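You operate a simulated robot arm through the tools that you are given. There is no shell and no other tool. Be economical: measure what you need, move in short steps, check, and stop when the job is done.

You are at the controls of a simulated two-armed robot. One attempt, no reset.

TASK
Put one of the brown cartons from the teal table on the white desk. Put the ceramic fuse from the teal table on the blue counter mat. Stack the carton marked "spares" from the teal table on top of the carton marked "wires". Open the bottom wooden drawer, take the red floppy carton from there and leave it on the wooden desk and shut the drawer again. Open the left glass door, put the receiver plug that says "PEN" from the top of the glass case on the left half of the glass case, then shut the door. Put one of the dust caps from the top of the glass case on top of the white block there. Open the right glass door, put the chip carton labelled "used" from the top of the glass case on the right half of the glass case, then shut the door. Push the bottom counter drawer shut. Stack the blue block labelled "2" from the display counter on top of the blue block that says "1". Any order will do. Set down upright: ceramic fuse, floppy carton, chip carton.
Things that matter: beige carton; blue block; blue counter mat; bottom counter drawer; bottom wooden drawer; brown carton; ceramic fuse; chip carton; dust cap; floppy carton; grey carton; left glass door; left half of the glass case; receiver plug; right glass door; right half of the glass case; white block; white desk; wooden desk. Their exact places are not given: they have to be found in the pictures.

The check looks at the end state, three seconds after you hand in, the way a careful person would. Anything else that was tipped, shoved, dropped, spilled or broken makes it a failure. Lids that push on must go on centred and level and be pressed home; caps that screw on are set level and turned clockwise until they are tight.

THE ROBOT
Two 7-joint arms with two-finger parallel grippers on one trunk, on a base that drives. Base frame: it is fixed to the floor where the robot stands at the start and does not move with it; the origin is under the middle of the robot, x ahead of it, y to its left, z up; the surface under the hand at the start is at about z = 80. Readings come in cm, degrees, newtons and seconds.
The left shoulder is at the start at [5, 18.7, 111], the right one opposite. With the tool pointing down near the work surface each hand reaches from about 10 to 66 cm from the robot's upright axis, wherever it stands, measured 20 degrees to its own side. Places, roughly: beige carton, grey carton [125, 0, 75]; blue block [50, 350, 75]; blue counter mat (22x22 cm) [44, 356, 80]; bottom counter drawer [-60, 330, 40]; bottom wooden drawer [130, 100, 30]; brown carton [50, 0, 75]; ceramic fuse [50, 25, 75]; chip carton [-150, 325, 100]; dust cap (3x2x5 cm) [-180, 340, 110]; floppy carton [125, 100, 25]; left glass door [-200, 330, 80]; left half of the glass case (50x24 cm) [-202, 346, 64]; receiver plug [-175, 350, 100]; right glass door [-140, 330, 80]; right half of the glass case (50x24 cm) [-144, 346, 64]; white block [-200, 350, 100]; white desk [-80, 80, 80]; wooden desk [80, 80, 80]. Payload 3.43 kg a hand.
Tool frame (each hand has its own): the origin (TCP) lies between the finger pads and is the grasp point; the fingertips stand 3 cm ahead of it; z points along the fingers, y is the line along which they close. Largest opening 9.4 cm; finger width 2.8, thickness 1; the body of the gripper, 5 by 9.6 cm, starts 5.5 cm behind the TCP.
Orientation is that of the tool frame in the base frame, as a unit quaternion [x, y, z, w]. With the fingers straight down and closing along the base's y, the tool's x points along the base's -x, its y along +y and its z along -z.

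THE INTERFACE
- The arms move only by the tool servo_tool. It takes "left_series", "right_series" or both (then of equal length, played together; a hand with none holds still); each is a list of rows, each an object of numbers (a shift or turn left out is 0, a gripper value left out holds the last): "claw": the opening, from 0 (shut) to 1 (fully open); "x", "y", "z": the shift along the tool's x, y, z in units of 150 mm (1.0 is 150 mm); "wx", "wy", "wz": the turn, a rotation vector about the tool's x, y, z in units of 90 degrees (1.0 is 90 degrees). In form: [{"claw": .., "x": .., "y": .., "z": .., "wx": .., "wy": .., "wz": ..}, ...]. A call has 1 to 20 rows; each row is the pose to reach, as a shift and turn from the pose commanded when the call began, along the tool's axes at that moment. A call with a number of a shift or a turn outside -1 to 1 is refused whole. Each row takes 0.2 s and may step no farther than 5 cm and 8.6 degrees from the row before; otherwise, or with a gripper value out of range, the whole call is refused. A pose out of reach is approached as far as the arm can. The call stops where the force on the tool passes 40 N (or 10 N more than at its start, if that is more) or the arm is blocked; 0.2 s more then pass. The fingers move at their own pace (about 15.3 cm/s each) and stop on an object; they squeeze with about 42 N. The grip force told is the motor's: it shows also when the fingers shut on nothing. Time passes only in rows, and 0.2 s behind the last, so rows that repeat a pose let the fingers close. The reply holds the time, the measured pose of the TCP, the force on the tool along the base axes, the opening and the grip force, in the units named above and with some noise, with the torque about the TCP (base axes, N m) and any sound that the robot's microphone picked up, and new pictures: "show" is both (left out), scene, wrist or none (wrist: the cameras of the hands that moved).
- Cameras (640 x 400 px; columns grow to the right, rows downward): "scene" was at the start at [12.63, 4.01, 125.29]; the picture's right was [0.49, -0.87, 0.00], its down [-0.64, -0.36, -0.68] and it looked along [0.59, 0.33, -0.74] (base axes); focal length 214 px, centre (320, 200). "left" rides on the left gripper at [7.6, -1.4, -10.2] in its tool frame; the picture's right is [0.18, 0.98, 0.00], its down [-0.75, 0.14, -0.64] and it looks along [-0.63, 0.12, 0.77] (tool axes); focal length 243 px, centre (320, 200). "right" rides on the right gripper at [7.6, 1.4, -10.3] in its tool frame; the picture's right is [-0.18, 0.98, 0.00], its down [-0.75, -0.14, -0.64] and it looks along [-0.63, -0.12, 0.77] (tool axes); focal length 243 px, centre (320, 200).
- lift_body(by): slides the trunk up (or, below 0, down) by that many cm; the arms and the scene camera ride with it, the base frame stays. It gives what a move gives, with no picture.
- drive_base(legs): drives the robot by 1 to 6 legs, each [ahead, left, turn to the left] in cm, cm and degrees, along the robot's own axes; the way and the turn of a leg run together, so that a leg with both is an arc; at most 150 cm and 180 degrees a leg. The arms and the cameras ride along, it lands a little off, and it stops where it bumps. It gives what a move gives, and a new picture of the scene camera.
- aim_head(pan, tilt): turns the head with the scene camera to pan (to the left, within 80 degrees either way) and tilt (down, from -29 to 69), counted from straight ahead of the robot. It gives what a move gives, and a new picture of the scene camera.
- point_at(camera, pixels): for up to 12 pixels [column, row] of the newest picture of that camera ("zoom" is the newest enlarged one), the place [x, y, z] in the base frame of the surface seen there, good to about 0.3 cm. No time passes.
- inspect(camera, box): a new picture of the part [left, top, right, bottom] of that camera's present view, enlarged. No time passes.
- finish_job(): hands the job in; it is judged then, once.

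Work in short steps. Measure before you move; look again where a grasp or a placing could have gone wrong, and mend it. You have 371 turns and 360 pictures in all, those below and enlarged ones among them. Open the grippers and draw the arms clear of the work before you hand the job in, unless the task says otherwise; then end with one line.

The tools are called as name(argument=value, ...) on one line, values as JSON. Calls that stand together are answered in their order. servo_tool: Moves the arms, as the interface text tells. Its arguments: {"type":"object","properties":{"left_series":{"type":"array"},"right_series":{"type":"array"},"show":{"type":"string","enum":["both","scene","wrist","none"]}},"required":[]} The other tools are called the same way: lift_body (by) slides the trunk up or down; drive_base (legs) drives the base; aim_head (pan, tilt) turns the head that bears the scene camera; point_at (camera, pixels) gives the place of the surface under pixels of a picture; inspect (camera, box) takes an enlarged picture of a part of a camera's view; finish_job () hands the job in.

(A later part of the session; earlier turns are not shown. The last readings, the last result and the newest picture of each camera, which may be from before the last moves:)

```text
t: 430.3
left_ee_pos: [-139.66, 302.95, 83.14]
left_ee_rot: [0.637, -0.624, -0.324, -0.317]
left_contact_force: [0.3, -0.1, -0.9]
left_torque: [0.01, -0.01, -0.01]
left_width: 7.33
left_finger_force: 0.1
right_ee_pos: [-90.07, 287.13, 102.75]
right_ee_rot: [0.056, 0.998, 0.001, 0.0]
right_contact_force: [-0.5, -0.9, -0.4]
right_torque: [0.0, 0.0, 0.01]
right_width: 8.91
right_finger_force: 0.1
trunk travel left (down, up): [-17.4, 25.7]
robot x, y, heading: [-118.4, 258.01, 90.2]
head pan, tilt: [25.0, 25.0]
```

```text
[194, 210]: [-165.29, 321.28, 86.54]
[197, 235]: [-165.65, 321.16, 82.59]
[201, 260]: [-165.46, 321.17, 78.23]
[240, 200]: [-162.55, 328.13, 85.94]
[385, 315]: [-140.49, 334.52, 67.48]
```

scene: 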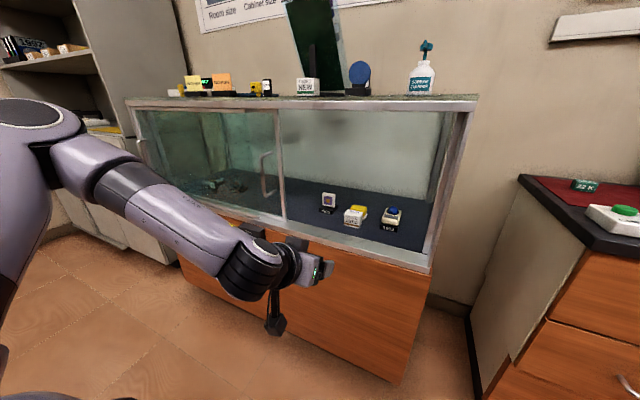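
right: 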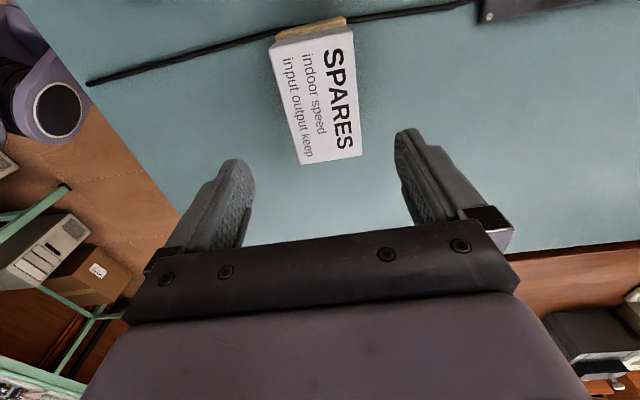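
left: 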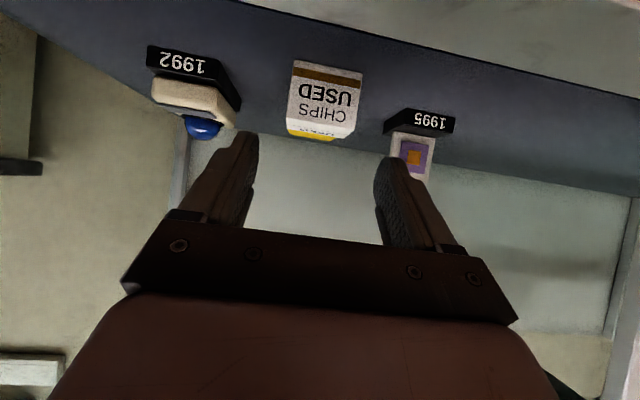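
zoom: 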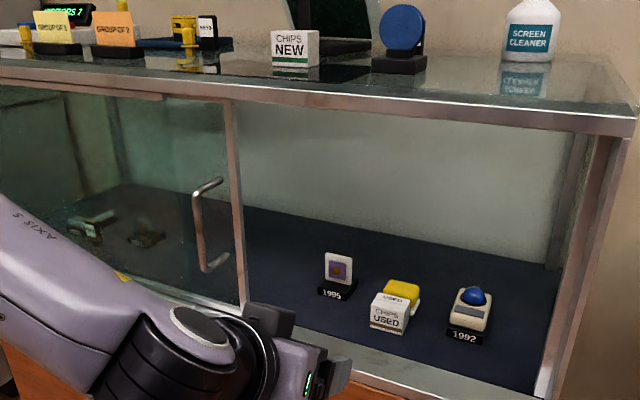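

Handle at x=-165.5. Strafe left 25.8, narrow the claw, approach.

servo_tool(left_series=[{"claw": 0.5}, {"claw": 0.5}], show="none")

drive_base(legs=[[0, 25.7, 0], [10, 0, 0]])

inspect(camera="left", box=[0, 0, 640, 400])

```text
t: 430.9
left_ee_pos: [-139.7, 302.98, 83.18]
left_ee_rot: [0.637, -0.624, -0.325, -0.316]
left_contact_force: [-0.3, 0.3, -0.4]
left_torque: [0.0, -0.01, 0.02]
left_width: 4.69
left_finger_force: 0.0
right_ee_pos: [-90.02, 287.18, 102.8]
right_ee_rot: [0.056, 0.998, 0.001, -0.001]
right_contact_force: [0.9, -0.4, 0.1]
right_torque: [-0.01, 0.03, -0.05]
right_width: 8.94
right_finger_force: 0.1
trunk travel left (down, up): [-17.4, 25.7]
robot x, y, heading: [-118.77, 258.41, 90.4]
head pan, tilt: [25.0, 25.0]
```

```text
t: 434.5
left_ee_pos: [-164.76, 313.38, 83.29]
left_ee_rot: [0.636, -0.626, -0.323, -0.316]
left_contact_force: [0.5, -0.7, 0.2]
left_torque: [0.0, -0.02, 0.02]
left_width: 4.72
left_finger_force: 0.1
right_ee_pos: [-115.26, 297.09, 102.85]
right_ee_rot: [0.059, 0.998, 0.0, -0.001]
right_contact_force: [-0.2, 0.3, 0.0]
right_torque: [-0.05, 0.01, -0.01]
right_width: 8.93
right_finger_force: 0.0
trunk travel left (down, up): [-17.4, 25.7]
robot x, y, heading: [-144.57, 268.27, 90.3]
head pan, tilt: [25.0, 25.0]
```

scene: 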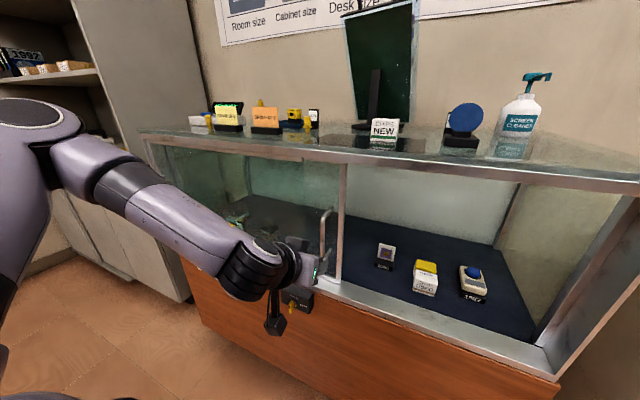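

```text
1.00 times, centred on (320, 200) of left (not enlarged: the box is as wide or as high as the picture)
```

zoom: 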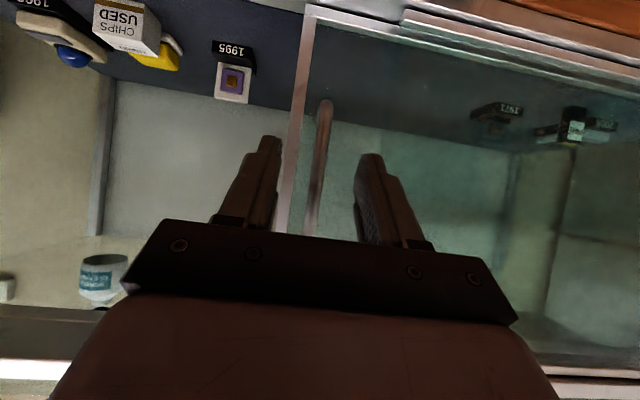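

servo_tool(left_series=[{"x": -0.1, "y": 0.04, "z": 0.14}, {"x": -0.2, "y": 0.04, "z": 0.28}, {"x": -0.27, "y": 0.04, "z": 0.375}], show="none")

drive_base(legs=[[0, -47, 0]])

```text
t: 435.3
left_ee_pos: [-165.67, 320.4, 83.28]
left_ee_rot: [0.635, -0.627, -0.322, -0.317]
left_contact_force: [-0.1, 0.5, -0.2]
left_torque: [-0.01, -0.04, 0.0]
left_width: 4.69
left_finger_force: 0.0
right_ee_pos: [-115.2, 297.18, 102.89]
right_ee_rot: [0.059, 0.998, 0.001, -0.001]
right_contact_force: [-0.3, -1.0, -0.1]
right_torque: [0.0, 0.01, 0.01]
right_width: 8.94
right_finger_force: 0.1
trunk travel left (down, up): [-17.4, 25.7]
robot x, y, heading: [-144.13, 268.36, 89.8]
head pan, tilt: [25.0, 25.0]
```

```text
t: 440.0
left_ee_pos: [-117.3, 320.31, 83.28]
left_ee_rot: [0.632, -0.629, -0.322, -0.319]
left_contact_force: [-1.9, -0.9, 0.8]
left_torque: [-0.01, 0.03, 0.09]
left_width: 4.81
left_finger_force: 0.8
right_ee_pos: [-67.1, 296.57, 102.7]
right_ee_rot: [0.063, 0.998, 0.001, 0.0]
right_contact_force: [-0.8, 0.3, -0.4]
right_torque: [0.05, -0.01, -0.03]
right_width: 8.92
right_finger_force: 0.0
trunk travel left (down, up): [-17.4, 25.7]
robot x, y, heading: [-96.17, 268.66, 89.6]
head pan, tilt: [25.0, 25.0]
```

scene: 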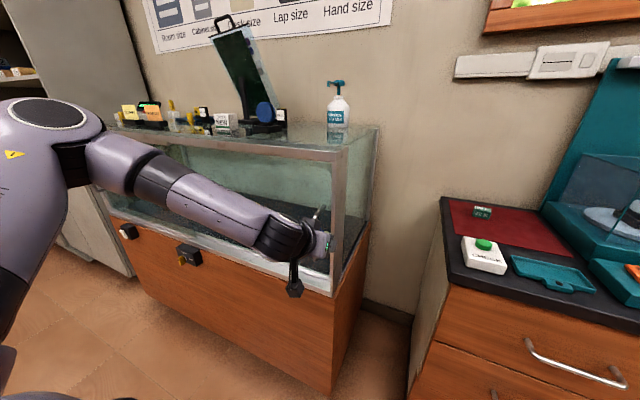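

Push the last bit with the arm to confirm it is shut.

servo_tool(left_series=[{"y": -0.05}, {"y": -0.1}, {"y": -0.15}], show="none")

servo_tool(left_series=[{"y": 0.12}, {"y": 0.12, "x": 0.1, "z": -0.14}, {"y": 0.12, "x": 0.2, "z": -0.28}, {"y": 0.12, "x": 0.3, "z": -0.42}, {"y": 0.12, "x": 0.4, "z": -0.56}], show="none")

drive_base(legs=[[-25, 0, 0]])

inspect(camera="scene", box=[80, 80, 400, 280])

```text
t: 440.8
left_ee_pos: [-116.61, 320.42, 83.29]
left_ee_rot: [0.644, -0.616, -0.333, -0.309]
left_contact_force: [-22.9, -9.4, 4.6]
left_torque: [0.13, 0.09, 0.52]
left_width: 6.01
left_finger_force: 11.6
right_ee_pos: [-67.52, 296.79, 102.91]
right_ee_rot: [0.062, 0.998, 0.002, 0.0]
right_contact_force: [-0.2, 0.0, -0.4]
right_torque: [-0.04, -0.02, 0.03]
right_width: 8.93
right_finger_force: 0.0
trunk travel left (down, up): [-17.4, 25.7]
robot x, y, heading: [-96.3, 268.86, 89.8]
head pan, tilt: [25.0, 25.0]
stopped in row 3 (left hand): the force on the tool passed its limit at 42 N (the readings are from after the stop); the commanded pose is now the measured one
```

```text
t: 442.0
left_ee_pos: [-117.37, 310.35, 83.37]
left_ee_rot: [0.64, -0.621, -0.328, -0.312]
left_contact_force: [-0.1, 0.6, 0.0]
left_torque: [0.0, -0.02, -0.01]
left_width: 4.7
left_finger_force: 0.1
right_ee_pos: [-67.17, 296.73, 102.81]
right_ee_rot: [0.062, 0.998, 0.0, -0.001]
right_contact_force: [-0.2, 0.0, 0.5]
right_torque: [0.0, -0.03, 0.02]
right_width: 8.94
right_finger_force: 0.0
trunk travel left (down, up): [-17.4, 25.7]
robot x, y, heading: [-95.84, 268.36, 89.9]
head pan, tilt: [25.0, 25.0]
```

```text
t: 443.9
left_ee_pos: [-117.43, 285.22, 83.44]
left_ee_rot: [0.639, -0.622, -0.328, -0.313]
left_contact_force: [-0.4, 0.2, 0.5]
left_torque: [-0.01, 0.0, -0.02]
left_width: 4.7
left_finger_force: 0.2
right_ee_pos: [-67.28, 271.77, 102.79]
right_ee_rot: [0.064, 0.998, 0.001, -0.001]
right_contact_force: [-0.1, 0.2, -0.2]
right_torque: [-0.01, 0.02, 0.03]
right_width: 8.95
right_finger_force: 0.1
trunk travel left (down, up): [-17.4, 25.7]
robot x, y, heading: [-96.27, 243.54, 89.3]
head pan, tilt: [25.0, 25.0]
```

scene: 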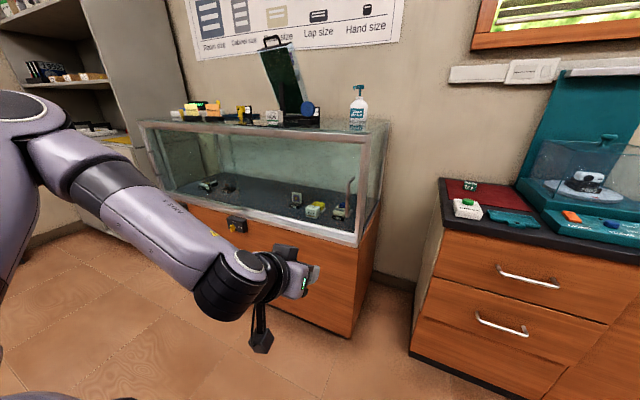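

```text
2.00 times, centred on (240, 180) of scene
```

zoom: 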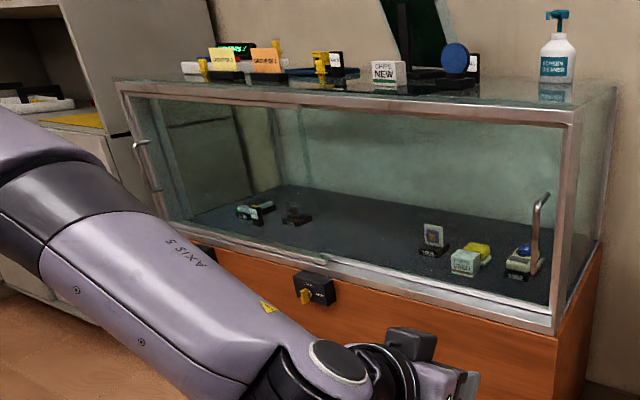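

point_at(camera="zoom", pixels=[[137, 150], [146, 170], [535, 220], [540, 200]])

drive_base(legs=[[-15, 0, 0], [0, 0, -90], [120, 0, 0], [90, 0, 0], [0, 0, -90]])

aim_head(pan=0, tilt=35)

```text
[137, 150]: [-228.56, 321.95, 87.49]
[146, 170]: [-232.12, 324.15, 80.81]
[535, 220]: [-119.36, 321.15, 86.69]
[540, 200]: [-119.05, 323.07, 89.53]
```

```text
t: 463.0
left_ee_pos: [142.54, 194.98, 83.43]
left_ee_rot: [0.597, 0.663, -0.298, 0.339]
left_contact_force: [0.0, 0.7, -0.6]
left_torque: [-0.01, 0.02, 0.03]
left_width: 4.69
left_finger_force: 0.1
right_ee_pos: [91.5, 204.85, 102.79]
right_ee_rot: [1.0, -0.026, 0.001, 0.0]
right_contact_force: [-0.4, -0.1, -0.9]
right_torque: [0.01, 0.05, 0.04]
right_width: 8.94
right_finger_force: 0.1
trunk travel left (down, up): [-17.4, 25.7]
robot x, y, heading: [118.24, 235.45, -85.9]
head pan, tilt: [25.0, 25.0]
```

scene: 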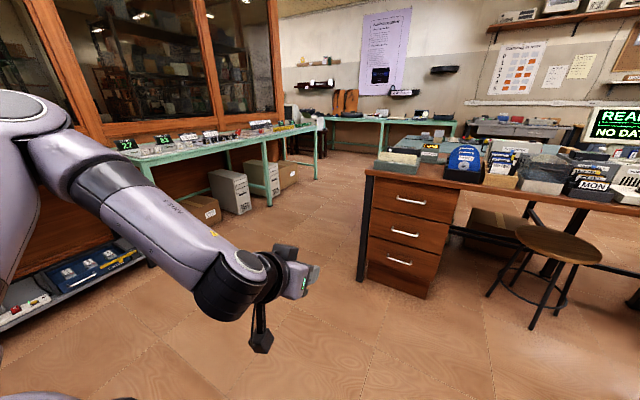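

```text
t: 463.9
left_ee_pos: [142.46, 194.97, 83.43]
left_ee_rot: [0.597, 0.662, -0.3, 0.34]
left_contact_force: [0.8, 0.9, -0.4]
left_torque: [-0.01, -0.01, 0.01]
left_width: 4.69
left_finger_force: 0.0
right_ee_pos: [91.53, 204.84, 102.75]
right_ee_rot: [1.0, -0.026, 0.001, 0.0]
right_contact_force: [0.2, 0.6, 0.1]
right_torque: [-0.03, -0.02, 0.01]
right_width: 8.93
right_finger_force: 0.1
trunk travel left (down, up): [-17.4, 25.7]
robot x, y, heading: [118.27, 235.32, -85.9]
head pan, tilt: [0.0, 35.0]
```

scene: 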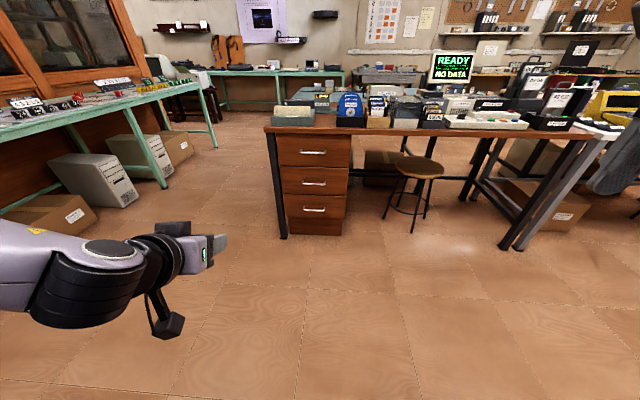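

The wooden drawers face north. Measure handles and desktop space.

inspect(camera="scene", box=[250, 100, 410, 250])

point_at(camera="scene", pixels=[[304, 210], [314, 211], [324, 210], [314, 205], [290, 215], [344, 215], [314, 183], [300, 132], [340, 132], [314, 195], [314, 231], [430, 175]])

```text
2.67 times, centred on (330, 175) of scene
```

zoom: 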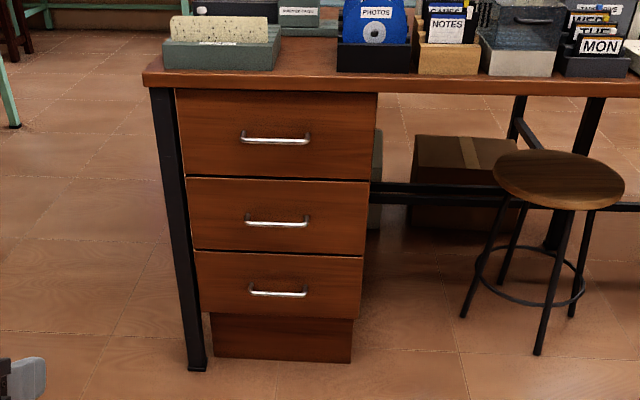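

```text
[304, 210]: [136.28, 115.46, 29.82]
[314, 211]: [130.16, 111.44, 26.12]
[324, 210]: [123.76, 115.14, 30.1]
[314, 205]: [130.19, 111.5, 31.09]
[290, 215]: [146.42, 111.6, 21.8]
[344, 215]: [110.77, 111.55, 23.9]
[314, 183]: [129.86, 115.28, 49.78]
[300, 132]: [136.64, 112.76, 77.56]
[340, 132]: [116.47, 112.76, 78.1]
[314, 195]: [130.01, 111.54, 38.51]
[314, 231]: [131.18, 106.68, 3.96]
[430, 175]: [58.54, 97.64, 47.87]
```

Bottom drawer handle bar at (130,115.3,z 30), face y=111.5. Fold the left arm, and move to about (146,178) facing south.

servo_tool(left_series=[{"y": 0.1, "z": -0.15, "wy": 0.085, "claw": 0.5}, {"y": 0.2, "z": -0.3, "wy": 0.17}, {"y": 0.3, "z": -0.45, "wy": 0.255}, {"y": 0.4, "z": -0.6, "wy": 0.34}, {"y": 0.5, "z": -0.75, "wy": 0.425}, {"y": 0.6, "z": -0.9, "wy": 0.51}, {"y": 0.6, "z": -1.0, "wy": 0.6}], show="none")

drive_base(legs=[[0, 0, -4.1], [50, 28, 0]])

aim_head(pan=-15, tilt=40)

```text
t: 465.5
left_ee_pos: [150.09, 207.94, 92.33]
left_ee_rot: [0.668, 0.744, 0.005, 0.001]
left_contact_force: [0.2, 0.6, 0.7]
left_torque: [0.01, 0.0, -0.01]
left_width: 4.71
left_finger_force: 0.1
left hand out of reach, approached as far as the arm can: row 1
right_ee_pos: [91.53, 204.82, 102.81]
right_ee_rot: [1.0, -0.025, 0.002, 0.001]
right_contact_force: [0.2, 0.6, 0.6]
right_torque: [0.0, -0.02, -0.03]
right_width: 8.95
right_finger_force: 0.1
trunk travel left (down, up): [-17.4, 25.7]
robot x, y, heading: [118.25, 235.26, -85.8]
head pan, tilt: [0.0, 35.0]
```

```text
t: 469.2
left_ee_pos: [175.61, 155.5, 92.37]
left_ee_rot: [0.696, 0.718, 0.003, 0.002]
left_contact_force: [-0.7, -0.6, 0.4]
left_torque: [-0.03, 0.0, -0.02]
left_width: 4.71
left_finger_force: 0.1
right_ee_pos: [117.08, 156.76, 102.74]
right_ee_rot: [0.998, -0.063, 0.002, 0.001]
right_contact_force: [-0.4, 0.6, 1.2]
right_torque: [0.0, 0.0, 0.01]
right_width: 8.91
right_finger_force: 0.0
trunk travel left (down, up): [-17.4, 25.7]
robot x, y, heading: [145.76, 185.24, -90.4]
head pan, tilt: [0.0, 35.0]
```

scene: 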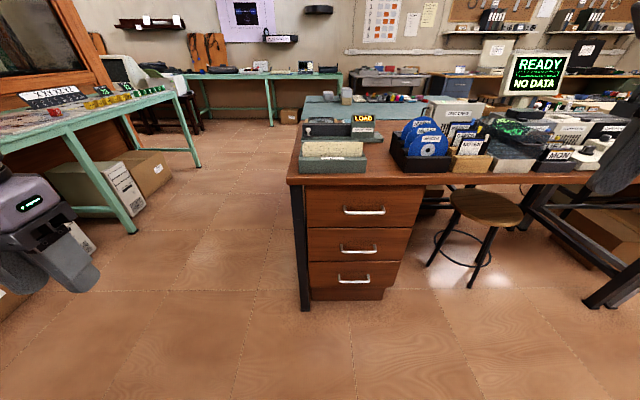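

```text
t: 470.0
left_ee_pos: [175.62, 155.44, 92.34]
left_ee_rot: [0.696, 0.718, 0.003, 0.002]
left_contact_force: [-0.4, 0.2, -0.1]
left_torque: [-0.01, -0.01, 0.0]
left_width: 4.69
left_finger_force: 0.2
right_ee_pos: [117.1, 156.9, 102.72]
right_ee_rot: [0.998, -0.064, 0.0, 0.001]
right_contact_force: [0.3, -0.1, -0.4]
right_torque: [0.01, -0.01, -0.01]
right_width: 8.93
right_finger_force: 0.0
trunk travel left (down, up): [-17.4, 25.7]
robot x, y, heading: [146.19, 185.21, -90.8]
head pan, tilt: [-15.0, 40.0]
```

scene: 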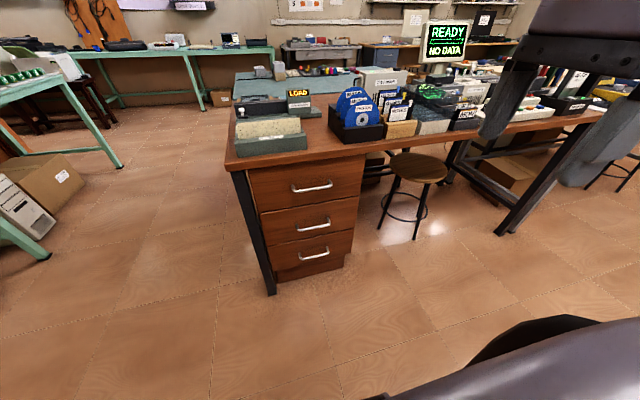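

point_at(camera="scene", pixels=[[318, 135], [322, 150], [315, 120], [305, 150], [235, 155], [306, 133], [336, 118], [334, 140], [325, 95], [325, 107], [365, 145], [311, 252]])

inspect(camera="scene", box=[220, 70, 400, 183])

```text
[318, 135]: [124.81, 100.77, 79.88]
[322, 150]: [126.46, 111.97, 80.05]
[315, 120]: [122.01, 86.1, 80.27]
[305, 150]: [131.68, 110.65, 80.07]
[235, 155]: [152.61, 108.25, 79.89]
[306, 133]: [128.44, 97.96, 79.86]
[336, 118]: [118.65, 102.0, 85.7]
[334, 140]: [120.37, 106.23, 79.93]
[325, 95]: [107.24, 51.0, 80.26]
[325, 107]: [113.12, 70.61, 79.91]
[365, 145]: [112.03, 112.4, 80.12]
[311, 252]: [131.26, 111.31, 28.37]
```

```text
3.54 times, centred on (310, 126) of scene
```

zoom: 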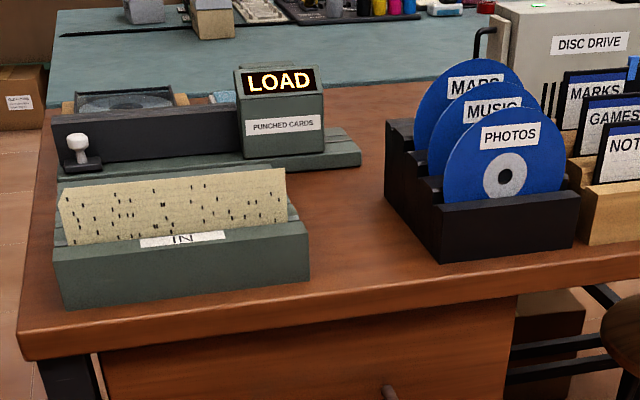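

I need to know how low the right hand can get. Lower trunk fully and move the hand down in free space.

lift_body(by=-17)

servo_tool(right_series=[{"y": 0.1, "z": 0.2, "wz": -0.08}, {"y": 0.2, "z": 0.4, "wz": -0.08}, {"y": 0.3, "z": 0.6, "wz": -0.08}, {"y": 0.4, "z": 0.8, "wz": -0.08}, {"y": 0.5, "z": 1.0, "wz": -0.08, "claw": 0.4}], show="none")

servo_tool(right_series=[{"z": 0.2}, {"z": 0.4}, {"z": 0.6}, {"z": 0.8}, {"z": 1.0}], show="none")

servo_tool(right_series=[{"z": 0.2}, {"z": 0.4}, {"z": 0.6}, {"z": 0.8}, {"z": 1.0}], show="scene")

```text
t: 471.9
left_ee_pos: [175.64, 155.6, 75.24]
left_ee_rot: [0.696, 0.718, 0.004, 0.002]
left_contact_force: [1.0, -0.5, -0.2]
left_torque: [0.02, 0.03, 0.02]
left_width: 4.7
left_finger_force: 0.0
right_ee_pos: [117.02, 156.73, 85.9]
right_ee_rot: [0.998, -0.064, 0.002, 0.002]
right_contact_force: [-0.6, 0.4, 0.1]
right_torque: [0.03, 0.0, 0.0]
right_width: 8.93
right_finger_force: 0.1
trunk travel left (down, up): [-0.4, 42.7]
robot x, y, heading: [146.05, 184.99, -90.4]
head pan, tilt: [-15.0, 40.0]
```

```text
t: 473.1
left_ee_pos: [175.64, 155.6, 75.34]
left_ee_rot: [0.696, 0.718, 0.004, 0.002]
left_contact_force: [-0.1, 0.1, 0.0]
left_torque: [-0.03, -0.03, 0.03]
left_width: 4.7
left_finger_force: 0.1
right_ee_pos: [116.08, 148.94, 70.68]
right_ee_rot: [1.0, 0.0, 0.001, 0.001]
right_contact_force: [0.6, 1.1, 0.2]
right_torque: [-0.03, 0.0, 0.03]
right_width: 3.76
right_finger_force: 0.0
trunk travel left (down, up): [-0.4, 42.7]
robot x, y, heading: [145.83, 185.1, -90.4]
head pan, tilt: [-15.0, 40.0]
```

```text
t: 474.3
left_ee_pos: [175.66, 155.53, 75.36]
left_ee_rot: [0.695, 0.719, 0.004, 0.002]
left_contact_force: [0.5, -0.2, -0.6]
left_torque: [0.02, 0.04, -0.03]
left_width: 4.68
left_finger_force: 0.1
right_ee_pos: [115.91, 149.26, 55.95]
right_ee_rot: [1.0, -0.001, 0.001, 0.002]
right_contact_force: [0.0, 0.1, -0.2]
right_torque: [0.01, -0.04, -0.02]
right_width: 3.74
right_finger_force: 0.2
trunk travel left (down, up): [-0.4, 42.7]
robot x, y, heading: [146.24, 184.85, -90.3]
head pan, tilt: [-15.0, 40.0]
```

```text
t: 475.5
left_ee_pos: [175.68, 155.48, 75.39]
left_ee_rot: [0.696, 0.718, 0.004, 0.002]
left_contact_force: [0.5, -0.4, 1.2]
left_torque: [0.01, -0.03, -0.01]
left_width: 4.68
left_finger_force: 0.0
right_ee_pos: [115.62, 149.49, 42.36]
right_ee_rot: [1.0, 0.0, 0.002, 0.002]
right_contact_force: [-0.7, -1.0, -1.0]
right_torque: [-0.01, -0.02, -0.02]
right_width: 3.75
right_finger_force: 0.1
right hand out of reach, approached as far as the arm can: row 5
trunk travel left (down, up): [-0.4, 42.7]
robot x, y, heading: [146.28, 185.1, -90.3]
head pan, tilt: [-15.0, 40.0]
```

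scene: 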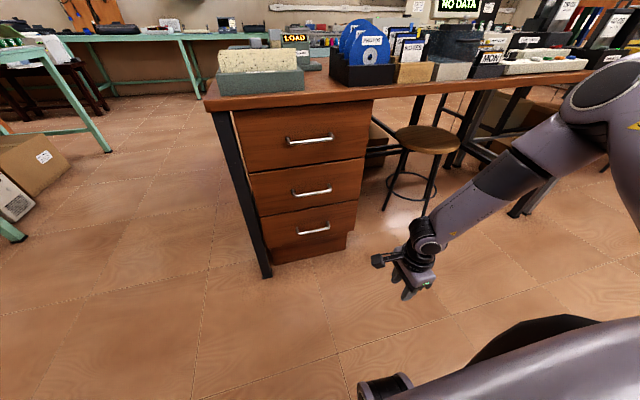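

Limit z≈42 with this yaw. Test with the default yaw (closing lateral).

servo_tool(right_series=[{"wz": -0.09}, {"wz": -0.18}, {"wz": -0.27}, {"wz": -0.36}, {"wz": -0.45}, {"wz": -0.54}, {"wz": -0.63}, {"wz": -0.72}, {"wz": -0.81}, {"wz": -0.9}, {"wz": -0.99}, {"wz": -1.0, "z": 0.2}, {"wz": -1.0, "z": 0.4}, {"wz": -1.0, "z": 0.6}, {"wz": -1.0, "z": 0.8}], show="scene")

```text
t: 478.7
left_ee_pos: [175.72, 155.43, 75.32]
left_ee_rot: [0.696, 0.718, 0.004, 0.002]
left_contact_force: [0.2, -0.9, 0.0]
left_torque: [0.0, 0.0, -0.04]
left_width: 4.71
left_finger_force: 0.1
right_ee_pos: [112.7, 151.43, 40.96]
right_ee_rot: [0.708, 0.707, 0.001, 0.002]
right_contact_force: [0.7, 0.8, 0.0]
right_torque: [-0.01, 0.05, 0.02]
right_width: 3.74
right_finger_force: 0.1
right hand out of reach, approached as far as the arm can: row 12, 13, 14, 15
trunk travel left (down, up): [-0.4, 42.7]
robot x, y, heading: [145.76, 185.04, -90.1]
head pan, tilt: [-15.0, 40.0]
```

scene: 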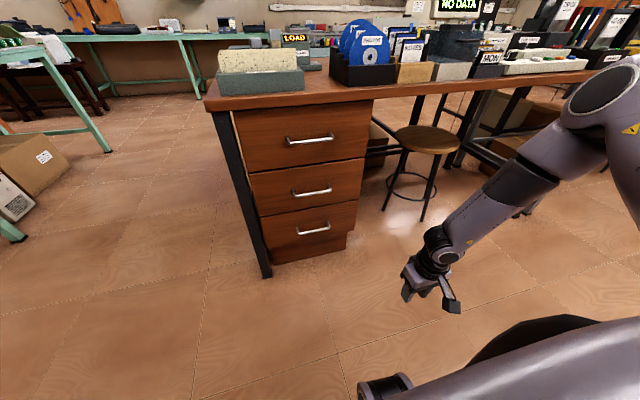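

point_at(camera="scene", pixels=[[600, 92], [630, 110], [575, 130], [530, 175], [500, 205], [440, 245], [420, 285]])

```text
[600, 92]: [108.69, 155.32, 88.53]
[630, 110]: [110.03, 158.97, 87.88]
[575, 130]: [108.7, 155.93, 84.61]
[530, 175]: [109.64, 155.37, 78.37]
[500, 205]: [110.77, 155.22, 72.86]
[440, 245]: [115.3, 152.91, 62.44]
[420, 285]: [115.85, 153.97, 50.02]
```

The forearm is already near vertical. Test lower reach farther out: move ahead 18 cm and then down.

servo_tool(right_series=[{"x": -0.2, "y": 0.15}, {"x": -0.4, "y": 0.3}, {"x": -0.6, "y": 0.45}, {"x": -0.8, "y": 0.6}, {"x": -1.0, "y": 0.7}, {"x": -1.0, "y": 0.7, "z": 0.2}, {"x": -1.0, "y": 0.7, "z": 0.4}, {"x": -1.0, "y": 0.7, "z": 0.6}, {"x": -1.0, "y": 0.7, "z": 0.8}], show="scene")

```text
t: 480.7
left_ee_pos: [175.65, 155.5, 75.3]
left_ee_rot: [0.696, 0.718, 0.004, 0.003]
left_contact_force: [-0.3, -0.3, -0.1]
left_torque: [-0.03, -0.02, 0.02]
left_width: 4.68
left_finger_force: 0.0
right_ee_pos: [117.2, 143.65, 45.62]
right_ee_rot: [0.708, 0.706, 0.0, 0.002]
right_contact_force: [-0.8, 0.6, -0.3]
right_torque: [0.01, 0.03, -0.04]
right_width: 3.76
right_finger_force: 0.1
right hand out of reach, approached as far as the arm can: row 1, 2, 3, 4, 5, 6, 7, 8, 9
trunk travel left (down, up): [-0.4, 42.7]
robot x, y, heading: [146.27, 185.33, -90.5]
head pan, tilt: [-15.0, 40.0]
```

scene: 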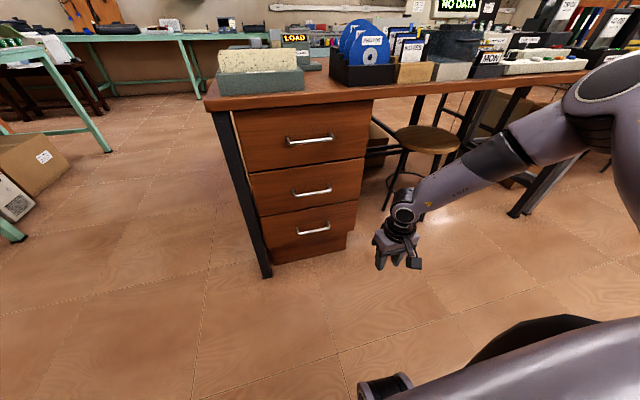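

Explore a different arm azimuth: swing the right hand out to the side and test how low it gets.

servo_tool(right_series=[{"x": 0.2, "y": -0.2, "z": -0.1}, {"x": 0.4, "y": -0.4, "z": -0.2}, {"x": 0.6, "y": -0.6, "z": -0.2}, {"x": 0.8, "y": -0.8, "z": -0.2}, {"x": 1.0, "y": -1.0, "z": -0.2}], show="none")

servo_tool(right_series=[{"x": 0.2, "y": -0.2}, {"x": 0.4, "y": -0.4}, {"x": 0.6, "y": -0.6}, {"x": 0.6, "y": -0.6, "z": 0.2}, {"x": 0.6, "y": -0.6, "z": 0.4}, {"x": 0.6, "y": -0.6, "z": 0.6}, {"x": 0.6, "y": -0.6, "z": 0.8}, {"x": 0.6, "y": -0.6, "z": 1.0}], show="none")

aim_head(pan=-65, tilt=35)

```text
t: 481.9
left_ee_pos: [175.69, 155.44, 75.35]
left_ee_rot: [0.696, 0.718, 0.003, 0.002]
left_contact_force: [0.5, -0.7, 0.5]
left_torque: [-0.02, -0.01, 0.0]
left_width: 4.71
left_finger_force: 0.0
right_ee_pos: [101.66, 158.93, 47.56]
right_ee_rot: [0.706, 0.708, 0.001, 0.002]
right_contact_force: [-0.4, -0.2, -0.1]
right_torque: [0.0, -0.03, 0.02]
right_width: 3.76
right_finger_force: 0.0
trunk travel left (down, up): [-0.4, 42.7]
robot x, y, heading: [145.37, 185.15, -90.4]
head pan, tilt: [-15.0, 40.0]
```

```text
t: 483.7
left_ee_pos: [175.74, 155.57, 75.42]
left_ee_rot: [0.696, 0.718, 0.003, 0.002]
left_contact_force: [0.2, 0.1, 1.7]
left_torque: [0.01, 0.04, -0.03]
left_width: 4.72
left_finger_force: 0.2
right_ee_pos: [92.13, 167.81, 32.11]
right_ee_rot: [0.708, 0.706, -0.001, 0.001]
right_contact_force: [-0.4, 0.4, -0.1]
right_torque: [0.05, 0.0, 0.05]
right_width: 3.76
right_finger_force: 0.1
right hand out of reach, approached as far as the arm can: row 3
trunk travel left (down, up): [-0.4, 42.7]
robot x, y, heading: [146.14, 185.04, -90.7]
head pan, tilt: [-15.0, 40.0]
```

```text
t: 484.9
left_ee_pos: [175.87, 155.55, 75.29]
left_ee_rot: [0.696, 0.718, 0.004, 0.002]
left_contact_force: [0.4, -1.0, 0.1]
left_torque: [0.02, -0.01, 0.01]
left_width: 4.69
left_finger_force: 0.1
right_ee_pos: [92.02, 167.79, 32.16]
right_ee_rot: [0.708, 0.706, 0.0, 0.002]
right_contact_force: [-0.7, -1.0, 0.7]
right_torque: [0.02, -0.02, 0.02]
right_width: 3.78
right_finger_force: 0.0
trunk travel left (down, up): [-0.4, 42.7]
robot x, y, heading: [145.9, 185.25, -90.6]
head pan, tilt: [-65.0, 35.0]
```

scene: 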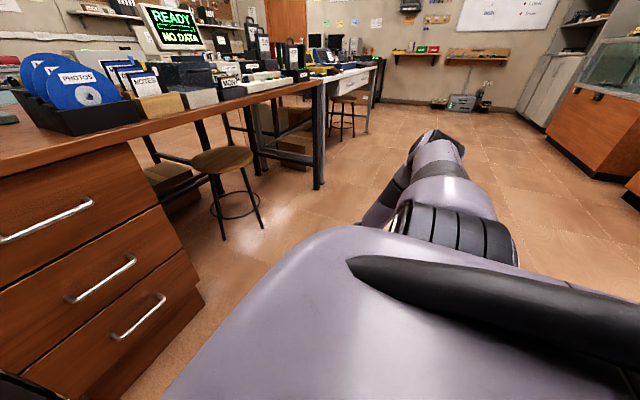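

To the side the hand reaches z=32 easily. Test leaning the tool 35° outward (pointing right-down) at this pose.

servo_tool(right_series=[{"wx": 0.08}, {"wx": 0.16}, {"wx": 0.24}, {"wx": 0.32}, {"wx": 0.4}], show="none")

```text
t: 486.1
left_ee_pos: [175.67, 155.5, 75.32]
left_ee_rot: [0.696, 0.718, 0.003, 0.003]
left_contact_force: [0.2, -0.5, 0.5]
left_torque: [0.01, 0.02, -0.01]
left_width: 4.68
left_finger_force: 0.1
right_ee_pos: [92.49, 167.92, 32.47]
right_ee_rot: [0.673, 0.672, -0.22, -0.218]
right_contact_force: [0.3, 0.0, 0.3]
right_torque: [-0.02, 0.02, -0.03]
right_width: 3.76
right_finger_force: 0.0
trunk travel left (down, up): [-0.4, 42.7]
robot x, y, heading: [146.05, 185.41, -90.5]
head pan, tilt: [-65.0, 35.0]
```

Works. Now turn the robot to face east so the drawer is on its right side, and position above/in front of the handle.

servo_tool(right_series=[{"claw": 0.33}, {"claw": 0.33}], show="none")

drive_base(legs=[[0, 0, 90.5], [-33, -6, 0]])

aim_head(pan=-70, tilt=45)

```text
t: 486.7
left_ee_pos: [175.59, 155.55, 75.36]
left_ee_rot: [0.696, 0.718, 0.004, 0.002]
left_contact_force: [0.5, 0.8, 0.2]
left_torque: [0.0, 0.03, 0.03]
left_width: 4.7
left_finger_force: 0.1
right_ee_pos: [92.49, 167.88, 32.12]
right_ee_rot: [0.673, 0.672, -0.219, -0.217]
right_contact_force: [0.2, 0.4, 0.0]
right_torque: [0.01, 0.01, 0.01]
right_width: 3.09
right_finger_force: 0.0
trunk travel left (down, up): [-0.4, 42.7]
robot x, y, heading: [146.25, 184.89, -90.6]
head pan, tilt: [-65.0, 35.0]
```

```text
t: 492.7
left_ee_pos: [143.2, 209.11, 75.29]
left_ee_rot: [-0.035, 0.999, 0.004, -0.002]
left_contact_force: [0.2, 0.0, -0.5]
left_torque: [-0.02, -0.01, -0.02]
left_width: 4.67
left_finger_force: 0.0
right_ee_pos: [134.05, 125.41, 32.22]
right_ee_rot: [-0.019, 0.951, -0.308, 0.007]
right_contact_force: [0.0, -0.3, 0.5]
right_torque: [-0.03, -0.01, 0.03]
right_width: 3.1
right_finger_force: 0.1
trunk travel left (down, up): [-0.4, 42.7]
robot x, y, heading: [114.88, 178.14, 1.9]
head pan, tilt: [-65.0, 35.0]
```

scene: 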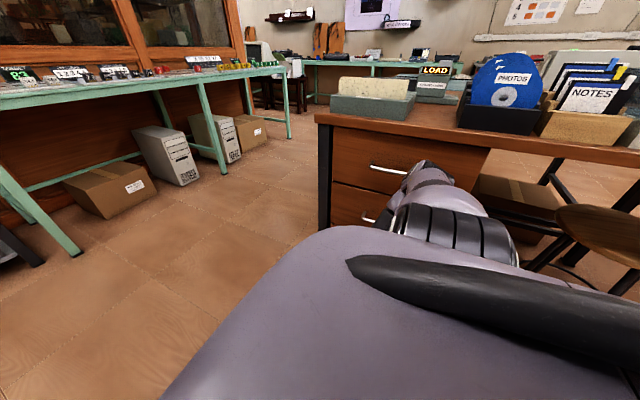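

```text
t: 493.4
left_ee_pos: [143.22, 209.1, 75.37]
left_ee_rot: [-0.036, 0.999, 0.005, -0.002]
left_contact_force: [-0.2, -0.4, -0.5]
left_torque: [-0.05, 0.04, 0.01]
left_width: 4.7
left_finger_force: 0.0
right_ee_pos: [134.13, 125.41, 32.38]
right_ee_rot: [-0.018, 0.951, -0.309, 0.007]
right_contact_force: [-0.4, -1.0, 0.0]
right_torque: [0.01, 0.0, 0.0]
right_width: 3.11
right_finger_force: 0.0
trunk travel left (down, up): [-0.4, 42.7]
robot x, y, heading: [114.79, 178.3, 1.9]
head pan, tilt: [-70.0, 45.0]
```

scene: 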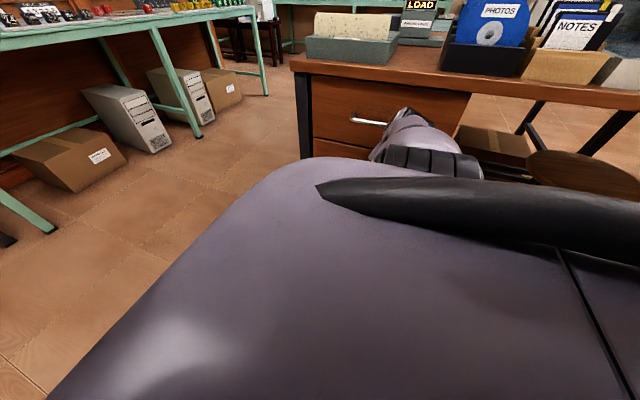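

point_at(camera="scene", pixels=[[405, 112], [420, 125], [410, 140], [430, 165], [385, 150]])

inspect(camera="right", box=[0, 0, 640, 400])

```text
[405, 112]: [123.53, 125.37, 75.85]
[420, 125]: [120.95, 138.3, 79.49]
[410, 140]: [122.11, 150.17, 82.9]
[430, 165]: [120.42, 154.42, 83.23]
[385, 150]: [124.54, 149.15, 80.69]
```

```text
1.00 times, centred on (320, 200) of right (not enlarged: the box is as wide or as high as the picture)
```

zoom: 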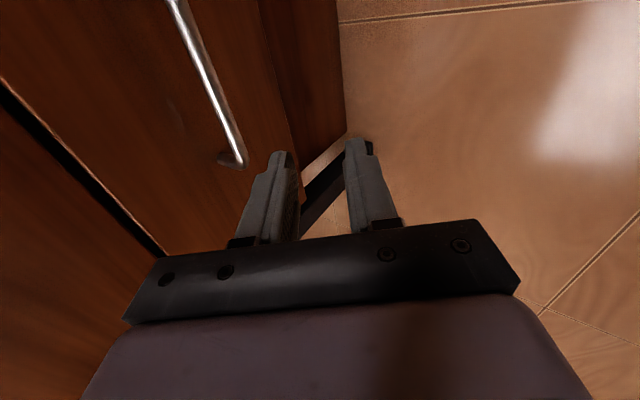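

drive_base(legs=[[0, 0, -1.9], [-2.3, -4, 0]])

inspect(camera="right", box=[0, 0, 640, 400])

```text
t: 494.9
left_ee_pos: [141.71, 204.25, 75.32]
left_ee_rot: [-0.021, 1.0, 0.005, -0.002]
left_contact_force: [-0.1, 0.5, 0.4]
left_torque: [-0.02, 0.0, -0.02]
left_width: 4.7
left_finger_force: 0.0
right_ee_pos: [130.16, 120.77, 32.21]
right_ee_rot: [-0.004, 0.951, -0.308, 0.003]
right_contact_force: [0.0, -1.0, -0.3]
right_torque: [-0.02, -0.03, 0.01]
right_width: 3.12
right_finger_force: 0.1
trunk travel left (down, up): [-0.4, 42.7]
robot x, y, heading: [112.5, 174.38, -0.1]
head pan, tilt: [-70.0, 45.0]
```

scene: 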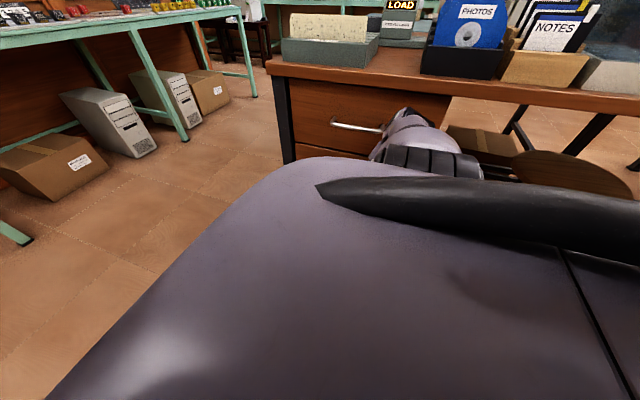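

```text
1.00 times, centred on (320, 200) of right (not enlarged: the box is as wide or as high as the picture)
```

zoom: 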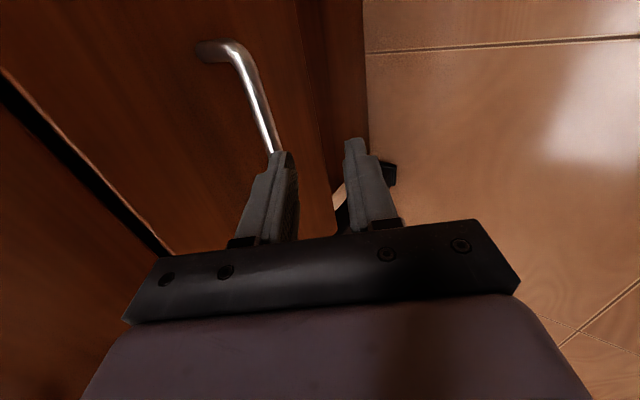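

point_at(camera="zoom", pixels=[[250, 75], [260, 105], [270, 138], [225, 45], [205, 48], [230, 100], [285, 160], [355, 145]])

```text
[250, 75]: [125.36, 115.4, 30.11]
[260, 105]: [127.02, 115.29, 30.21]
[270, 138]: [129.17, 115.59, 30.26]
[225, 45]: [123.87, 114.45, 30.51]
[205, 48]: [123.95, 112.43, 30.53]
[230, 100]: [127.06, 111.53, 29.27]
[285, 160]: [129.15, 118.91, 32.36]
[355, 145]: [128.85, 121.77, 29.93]
```

Approach from above-north along the tool axis: shift up then slide in so the inner finger passes behind the bar.

servo_tool(right_series=[{"y": -0.1, "z": -0.05}, {"y": -0.209, "z": -0.096}, {"y": -0.209, "z": 0.03}, {"y": -0.209, "z": 0.13}, {"y": -0.209, "z": 0.22}], show="wrist")

```text
t: 496.1
left_ee_pos: [141.82, 204.17, 75.3]
left_ee_rot: [-0.02, 1.0, 0.005, -0.002]
left_contact_force: [0.2, 0.0, -0.1]
left_torque: [0.01, 0.0, 0.01]
left_width: 4.7
left_finger_force: 0.0
right_ee_pos: [130.21, 116.27, 31.47]
right_ee_rot: [-0.004, 0.952, -0.308, 0.003]
right_contact_force: [0.2, 0.4, -0.2]
right_torque: [0.0, 0.0, 0.01]
right_width: 3.1
right_finger_force: 0.0
trunk travel left (down, up): [-0.4, 42.7]
robot x, y, heading: [112.38, 174.25, 0.2]
head pan, tilt: [-70.0, 45.0]
```

right: 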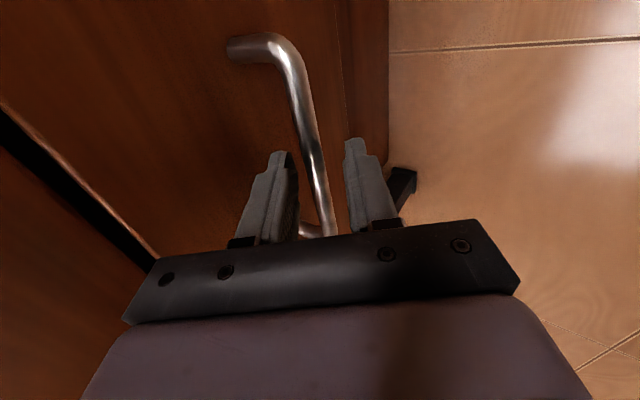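

Bar is between the fingers. Grip it.

servo_tool(right_series=[{"claw": 0}, {"claw": 0}, {"claw": 0}], show="none")

drive_base(legs=[[0, 12, 0]])

```text
t: 496.9
left_ee_pos: [141.67, 204.22, 75.32]
left_ee_rot: [-0.021, 1.0, 0.004, -0.001]
left_contact_force: [0.2, -0.2, -0.3]
left_torque: [0.0, -0.02, 0.03]
left_width: 4.69
left_finger_force: 0.1
right_ee_pos: [130.19, 116.24, 31.63]
right_ee_rot: [-0.004, 0.951, -0.31, 0.003]
right_contact_force: [-1.5, -0.4, 11.7]
right_torque: [-0.23, 0.61, -0.12]
right_width: 1.16
right_finger_force: 44.5
trunk travel left (down, up): [-0.4, 42.7]
robot x, y, heading: [112.55, 174.0, -0.0]
head pan, tilt: [-70.0, 45.0]
```

```text
t: 498.5
left_ee_pos: [141.77, 216.09, 75.24]
left_ee_rot: [-0.021, 1.0, 0.004, -0.002]
left_contact_force: [0.5, -0.5, 0.7]
left_torque: [0.01, 0.04, -0.02]
left_width: 4.69
left_finger_force: 0.0
right_ee_pos: [130.3, 128.15, 31.5]
right_ee_rot: [-0.003, 0.951, -0.309, 0.003]
right_contact_force: [-3.2, -0.3, 16.7]
right_torque: [-0.16, 0.29, 0.03]
right_width: 1.17
right_finger_force: 45.0
trunk travel left (down, up): [-0.4, 42.7]
robot x, y, heading: [112.52, 186.37, 0.1]
head pan, tilt: [-70.0, 45.0]
```

scene: 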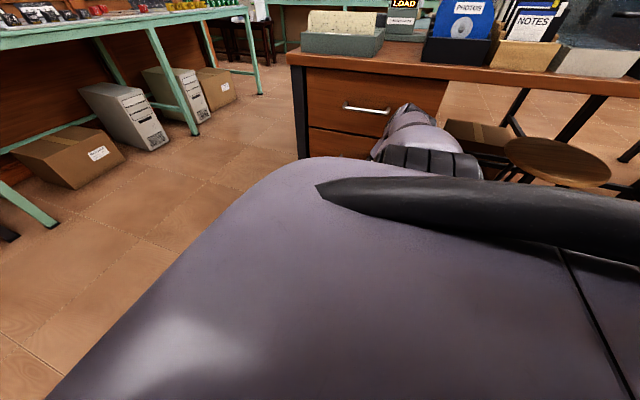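

Still gripping; continue pulling 18 cm more.

drive_base(legs=[[0, 18, 0]])

inspect(camera="right", box=[0, 0, 640, 400])

```text
t: 500.7
left_ee_pos: [141.78, 233.37, 75.31]
left_ee_rot: [-0.021, 1.0, 0.004, -0.001]
left_contact_force: [0.6, -0.8, -0.3]
left_torque: [-0.02, -0.03, -0.01]
left_width: 4.69
left_finger_force: 0.1
right_ee_pos: [130.32, 145.42, 31.58]
right_ee_rot: [-0.004, 0.951, -0.309, 0.004]
right_contact_force: [5.1, 1.0, 13.3]
right_torque: [-0.11, 0.29, 0.16]
right_width: 1.19
right_finger_force: 44.6
trunk travel left (down, up): [-0.4, 42.7]
robot x, y, heading: [112.02, 203.04, 0.2]
head pan, tilt: [-70.0, 45.0]
```

scene: 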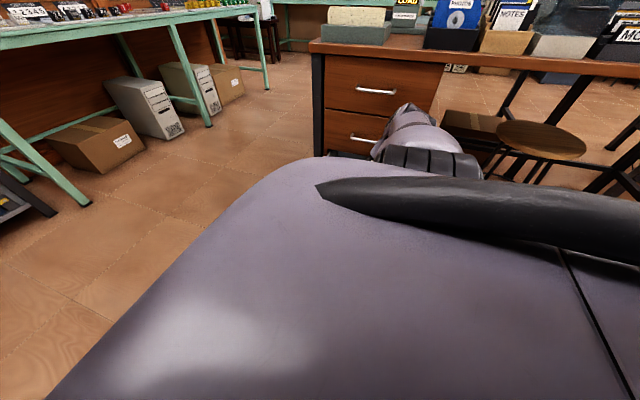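

```text
1.00 times, centred on (320, 200) of right (not enlarged: the box is as wide or as high as the picture)
```

zoom: 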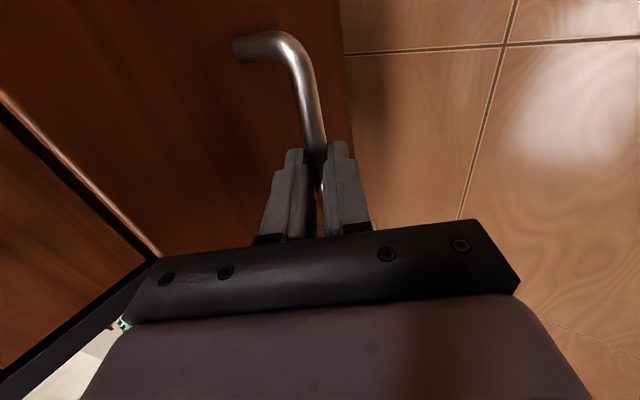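

Drawer is open 29 cm. Release, retract up and away.

servo_tool(right_series=[{"claw": 0.35}, {"claw": 0.35}, {"z": -0.15}, {"z": -0.3}, {"z": -0.5}, {"z": -0.7}, {"z": -0.9}], show="none")

drive_base(legs=[[0, 6, 0]])

lift_body(by=30)

aim_head(pan=-65, tilt=40)

```text
t: 502.3
left_ee_pos: [141.81, 233.19, 75.45]
left_ee_rot: [-0.021, 1.0, 0.005, 0.0]
left_contact_force: [-1.6, 0.3, -0.3]
left_torque: [0.03, 0.0, 0.01]
left_width: 4.69
left_finger_force: 0.0
right_ee_pos: [129.84, 153.44, 42.52]
right_ee_rot: [-0.004, 0.951, -0.308, 0.004]
right_contact_force: [-0.5, 0.6, -0.7]
right_torque: [-0.01, 0.0, 0.02]
right_width: 3.3
right_finger_force: 0.1
trunk travel left (down, up): [-0.4, 42.7]
robot x, y, heading: [112.23, 203.58, 0.3]
head pan, tilt: [-70.0, 45.0]
```

```text
t: 503.5
left_ee_pos: [141.71, 239.22, 75.28]
left_ee_rot: [-0.021, 1.0, 0.005, -0.002]
left_contact_force: [-0.7, 0.1, 0.0]
left_torque: [-0.02, -0.01, 0.03]
left_width: 4.67
left_finger_force: 0.0
right_ee_pos: [129.97, 159.3, 42.52]
right_ee_rot: [-0.004, 0.951, -0.308, 0.003]
right_contact_force: [0.5, 0.0, 0.0]
right_torque: [-0.02, 0.0, -0.01]
right_width: 3.28
right_finger_force: 0.0
trunk travel left (down, up): [-0.4, 42.7]
robot x, y, heading: [112.22, 209.09, -0.0]
head pan, tilt: [-70.0, 45.0]
```

scene: 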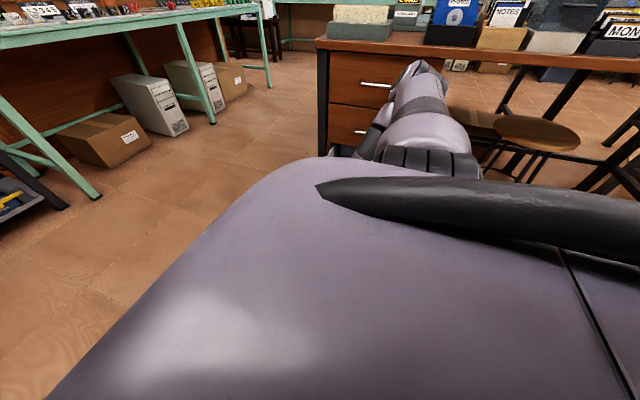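

```text
t: 506.5
left_ee_pos: [141.76, 239.13, 105.21]
left_ee_rot: [-0.021, 1.0, 0.004, -0.001]
left_contact_force: [0.1, -0.5, 0.7]
left_torque: [-0.02, -0.04, -0.02]
left_width: 4.72
left_finger_force: 0.0
right_ee_pos: [129.93, 159.28, 72.57]
right_ee_rot: [-0.005, 0.951, -0.308, 0.004]
right_contact_force: [-0.5, 0.1, 0.0]
right_torque: [-0.03, -0.01, 0.0]
right_width: 3.29
right_finger_force: 0.1
trunk travel left (down, up): [-30.4, 12.7]
robot x, y, heading: [111.89, 209.19, 0.3]
head pan, tilt: [-70.0, 45.0]
```

```text
t: 507.1
left_ee_pos: [141.61, 239.07, 105.4]
left_ee_rot: [-0.02, 1.0, 0.005, -0.001]
left_contact_force: [0.9, 1.1, -1.2]
left_torque: [0.02, 0.0, 0.0]
left_width: 4.71
left_finger_force: 0.1
right_ee_pos: [129.91, 159.28, 72.65]
right_ee_rot: [-0.004, 0.951, -0.308, 0.004]
right_contact_force: [0.8, 0.3, -0.7]
right_torque: [0.04, 0.03, -0.03]
right_width: 3.3
right_finger_force: 0.0
trunk travel left (down, up): [-30.4, 12.7]
robot x, y, heading: [112.46, 208.98, 0.1]
head pan, tilt: [-65.0, 40.0]
```

scene: 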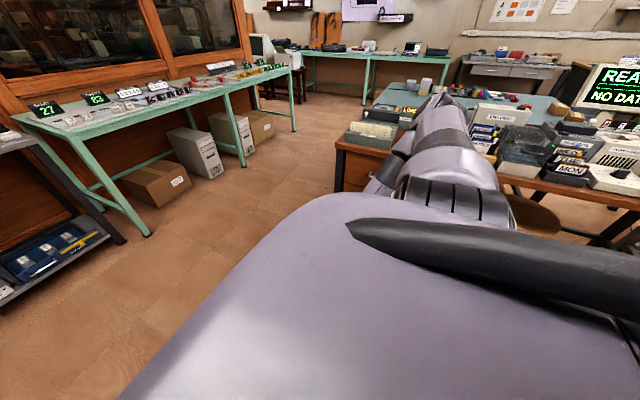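

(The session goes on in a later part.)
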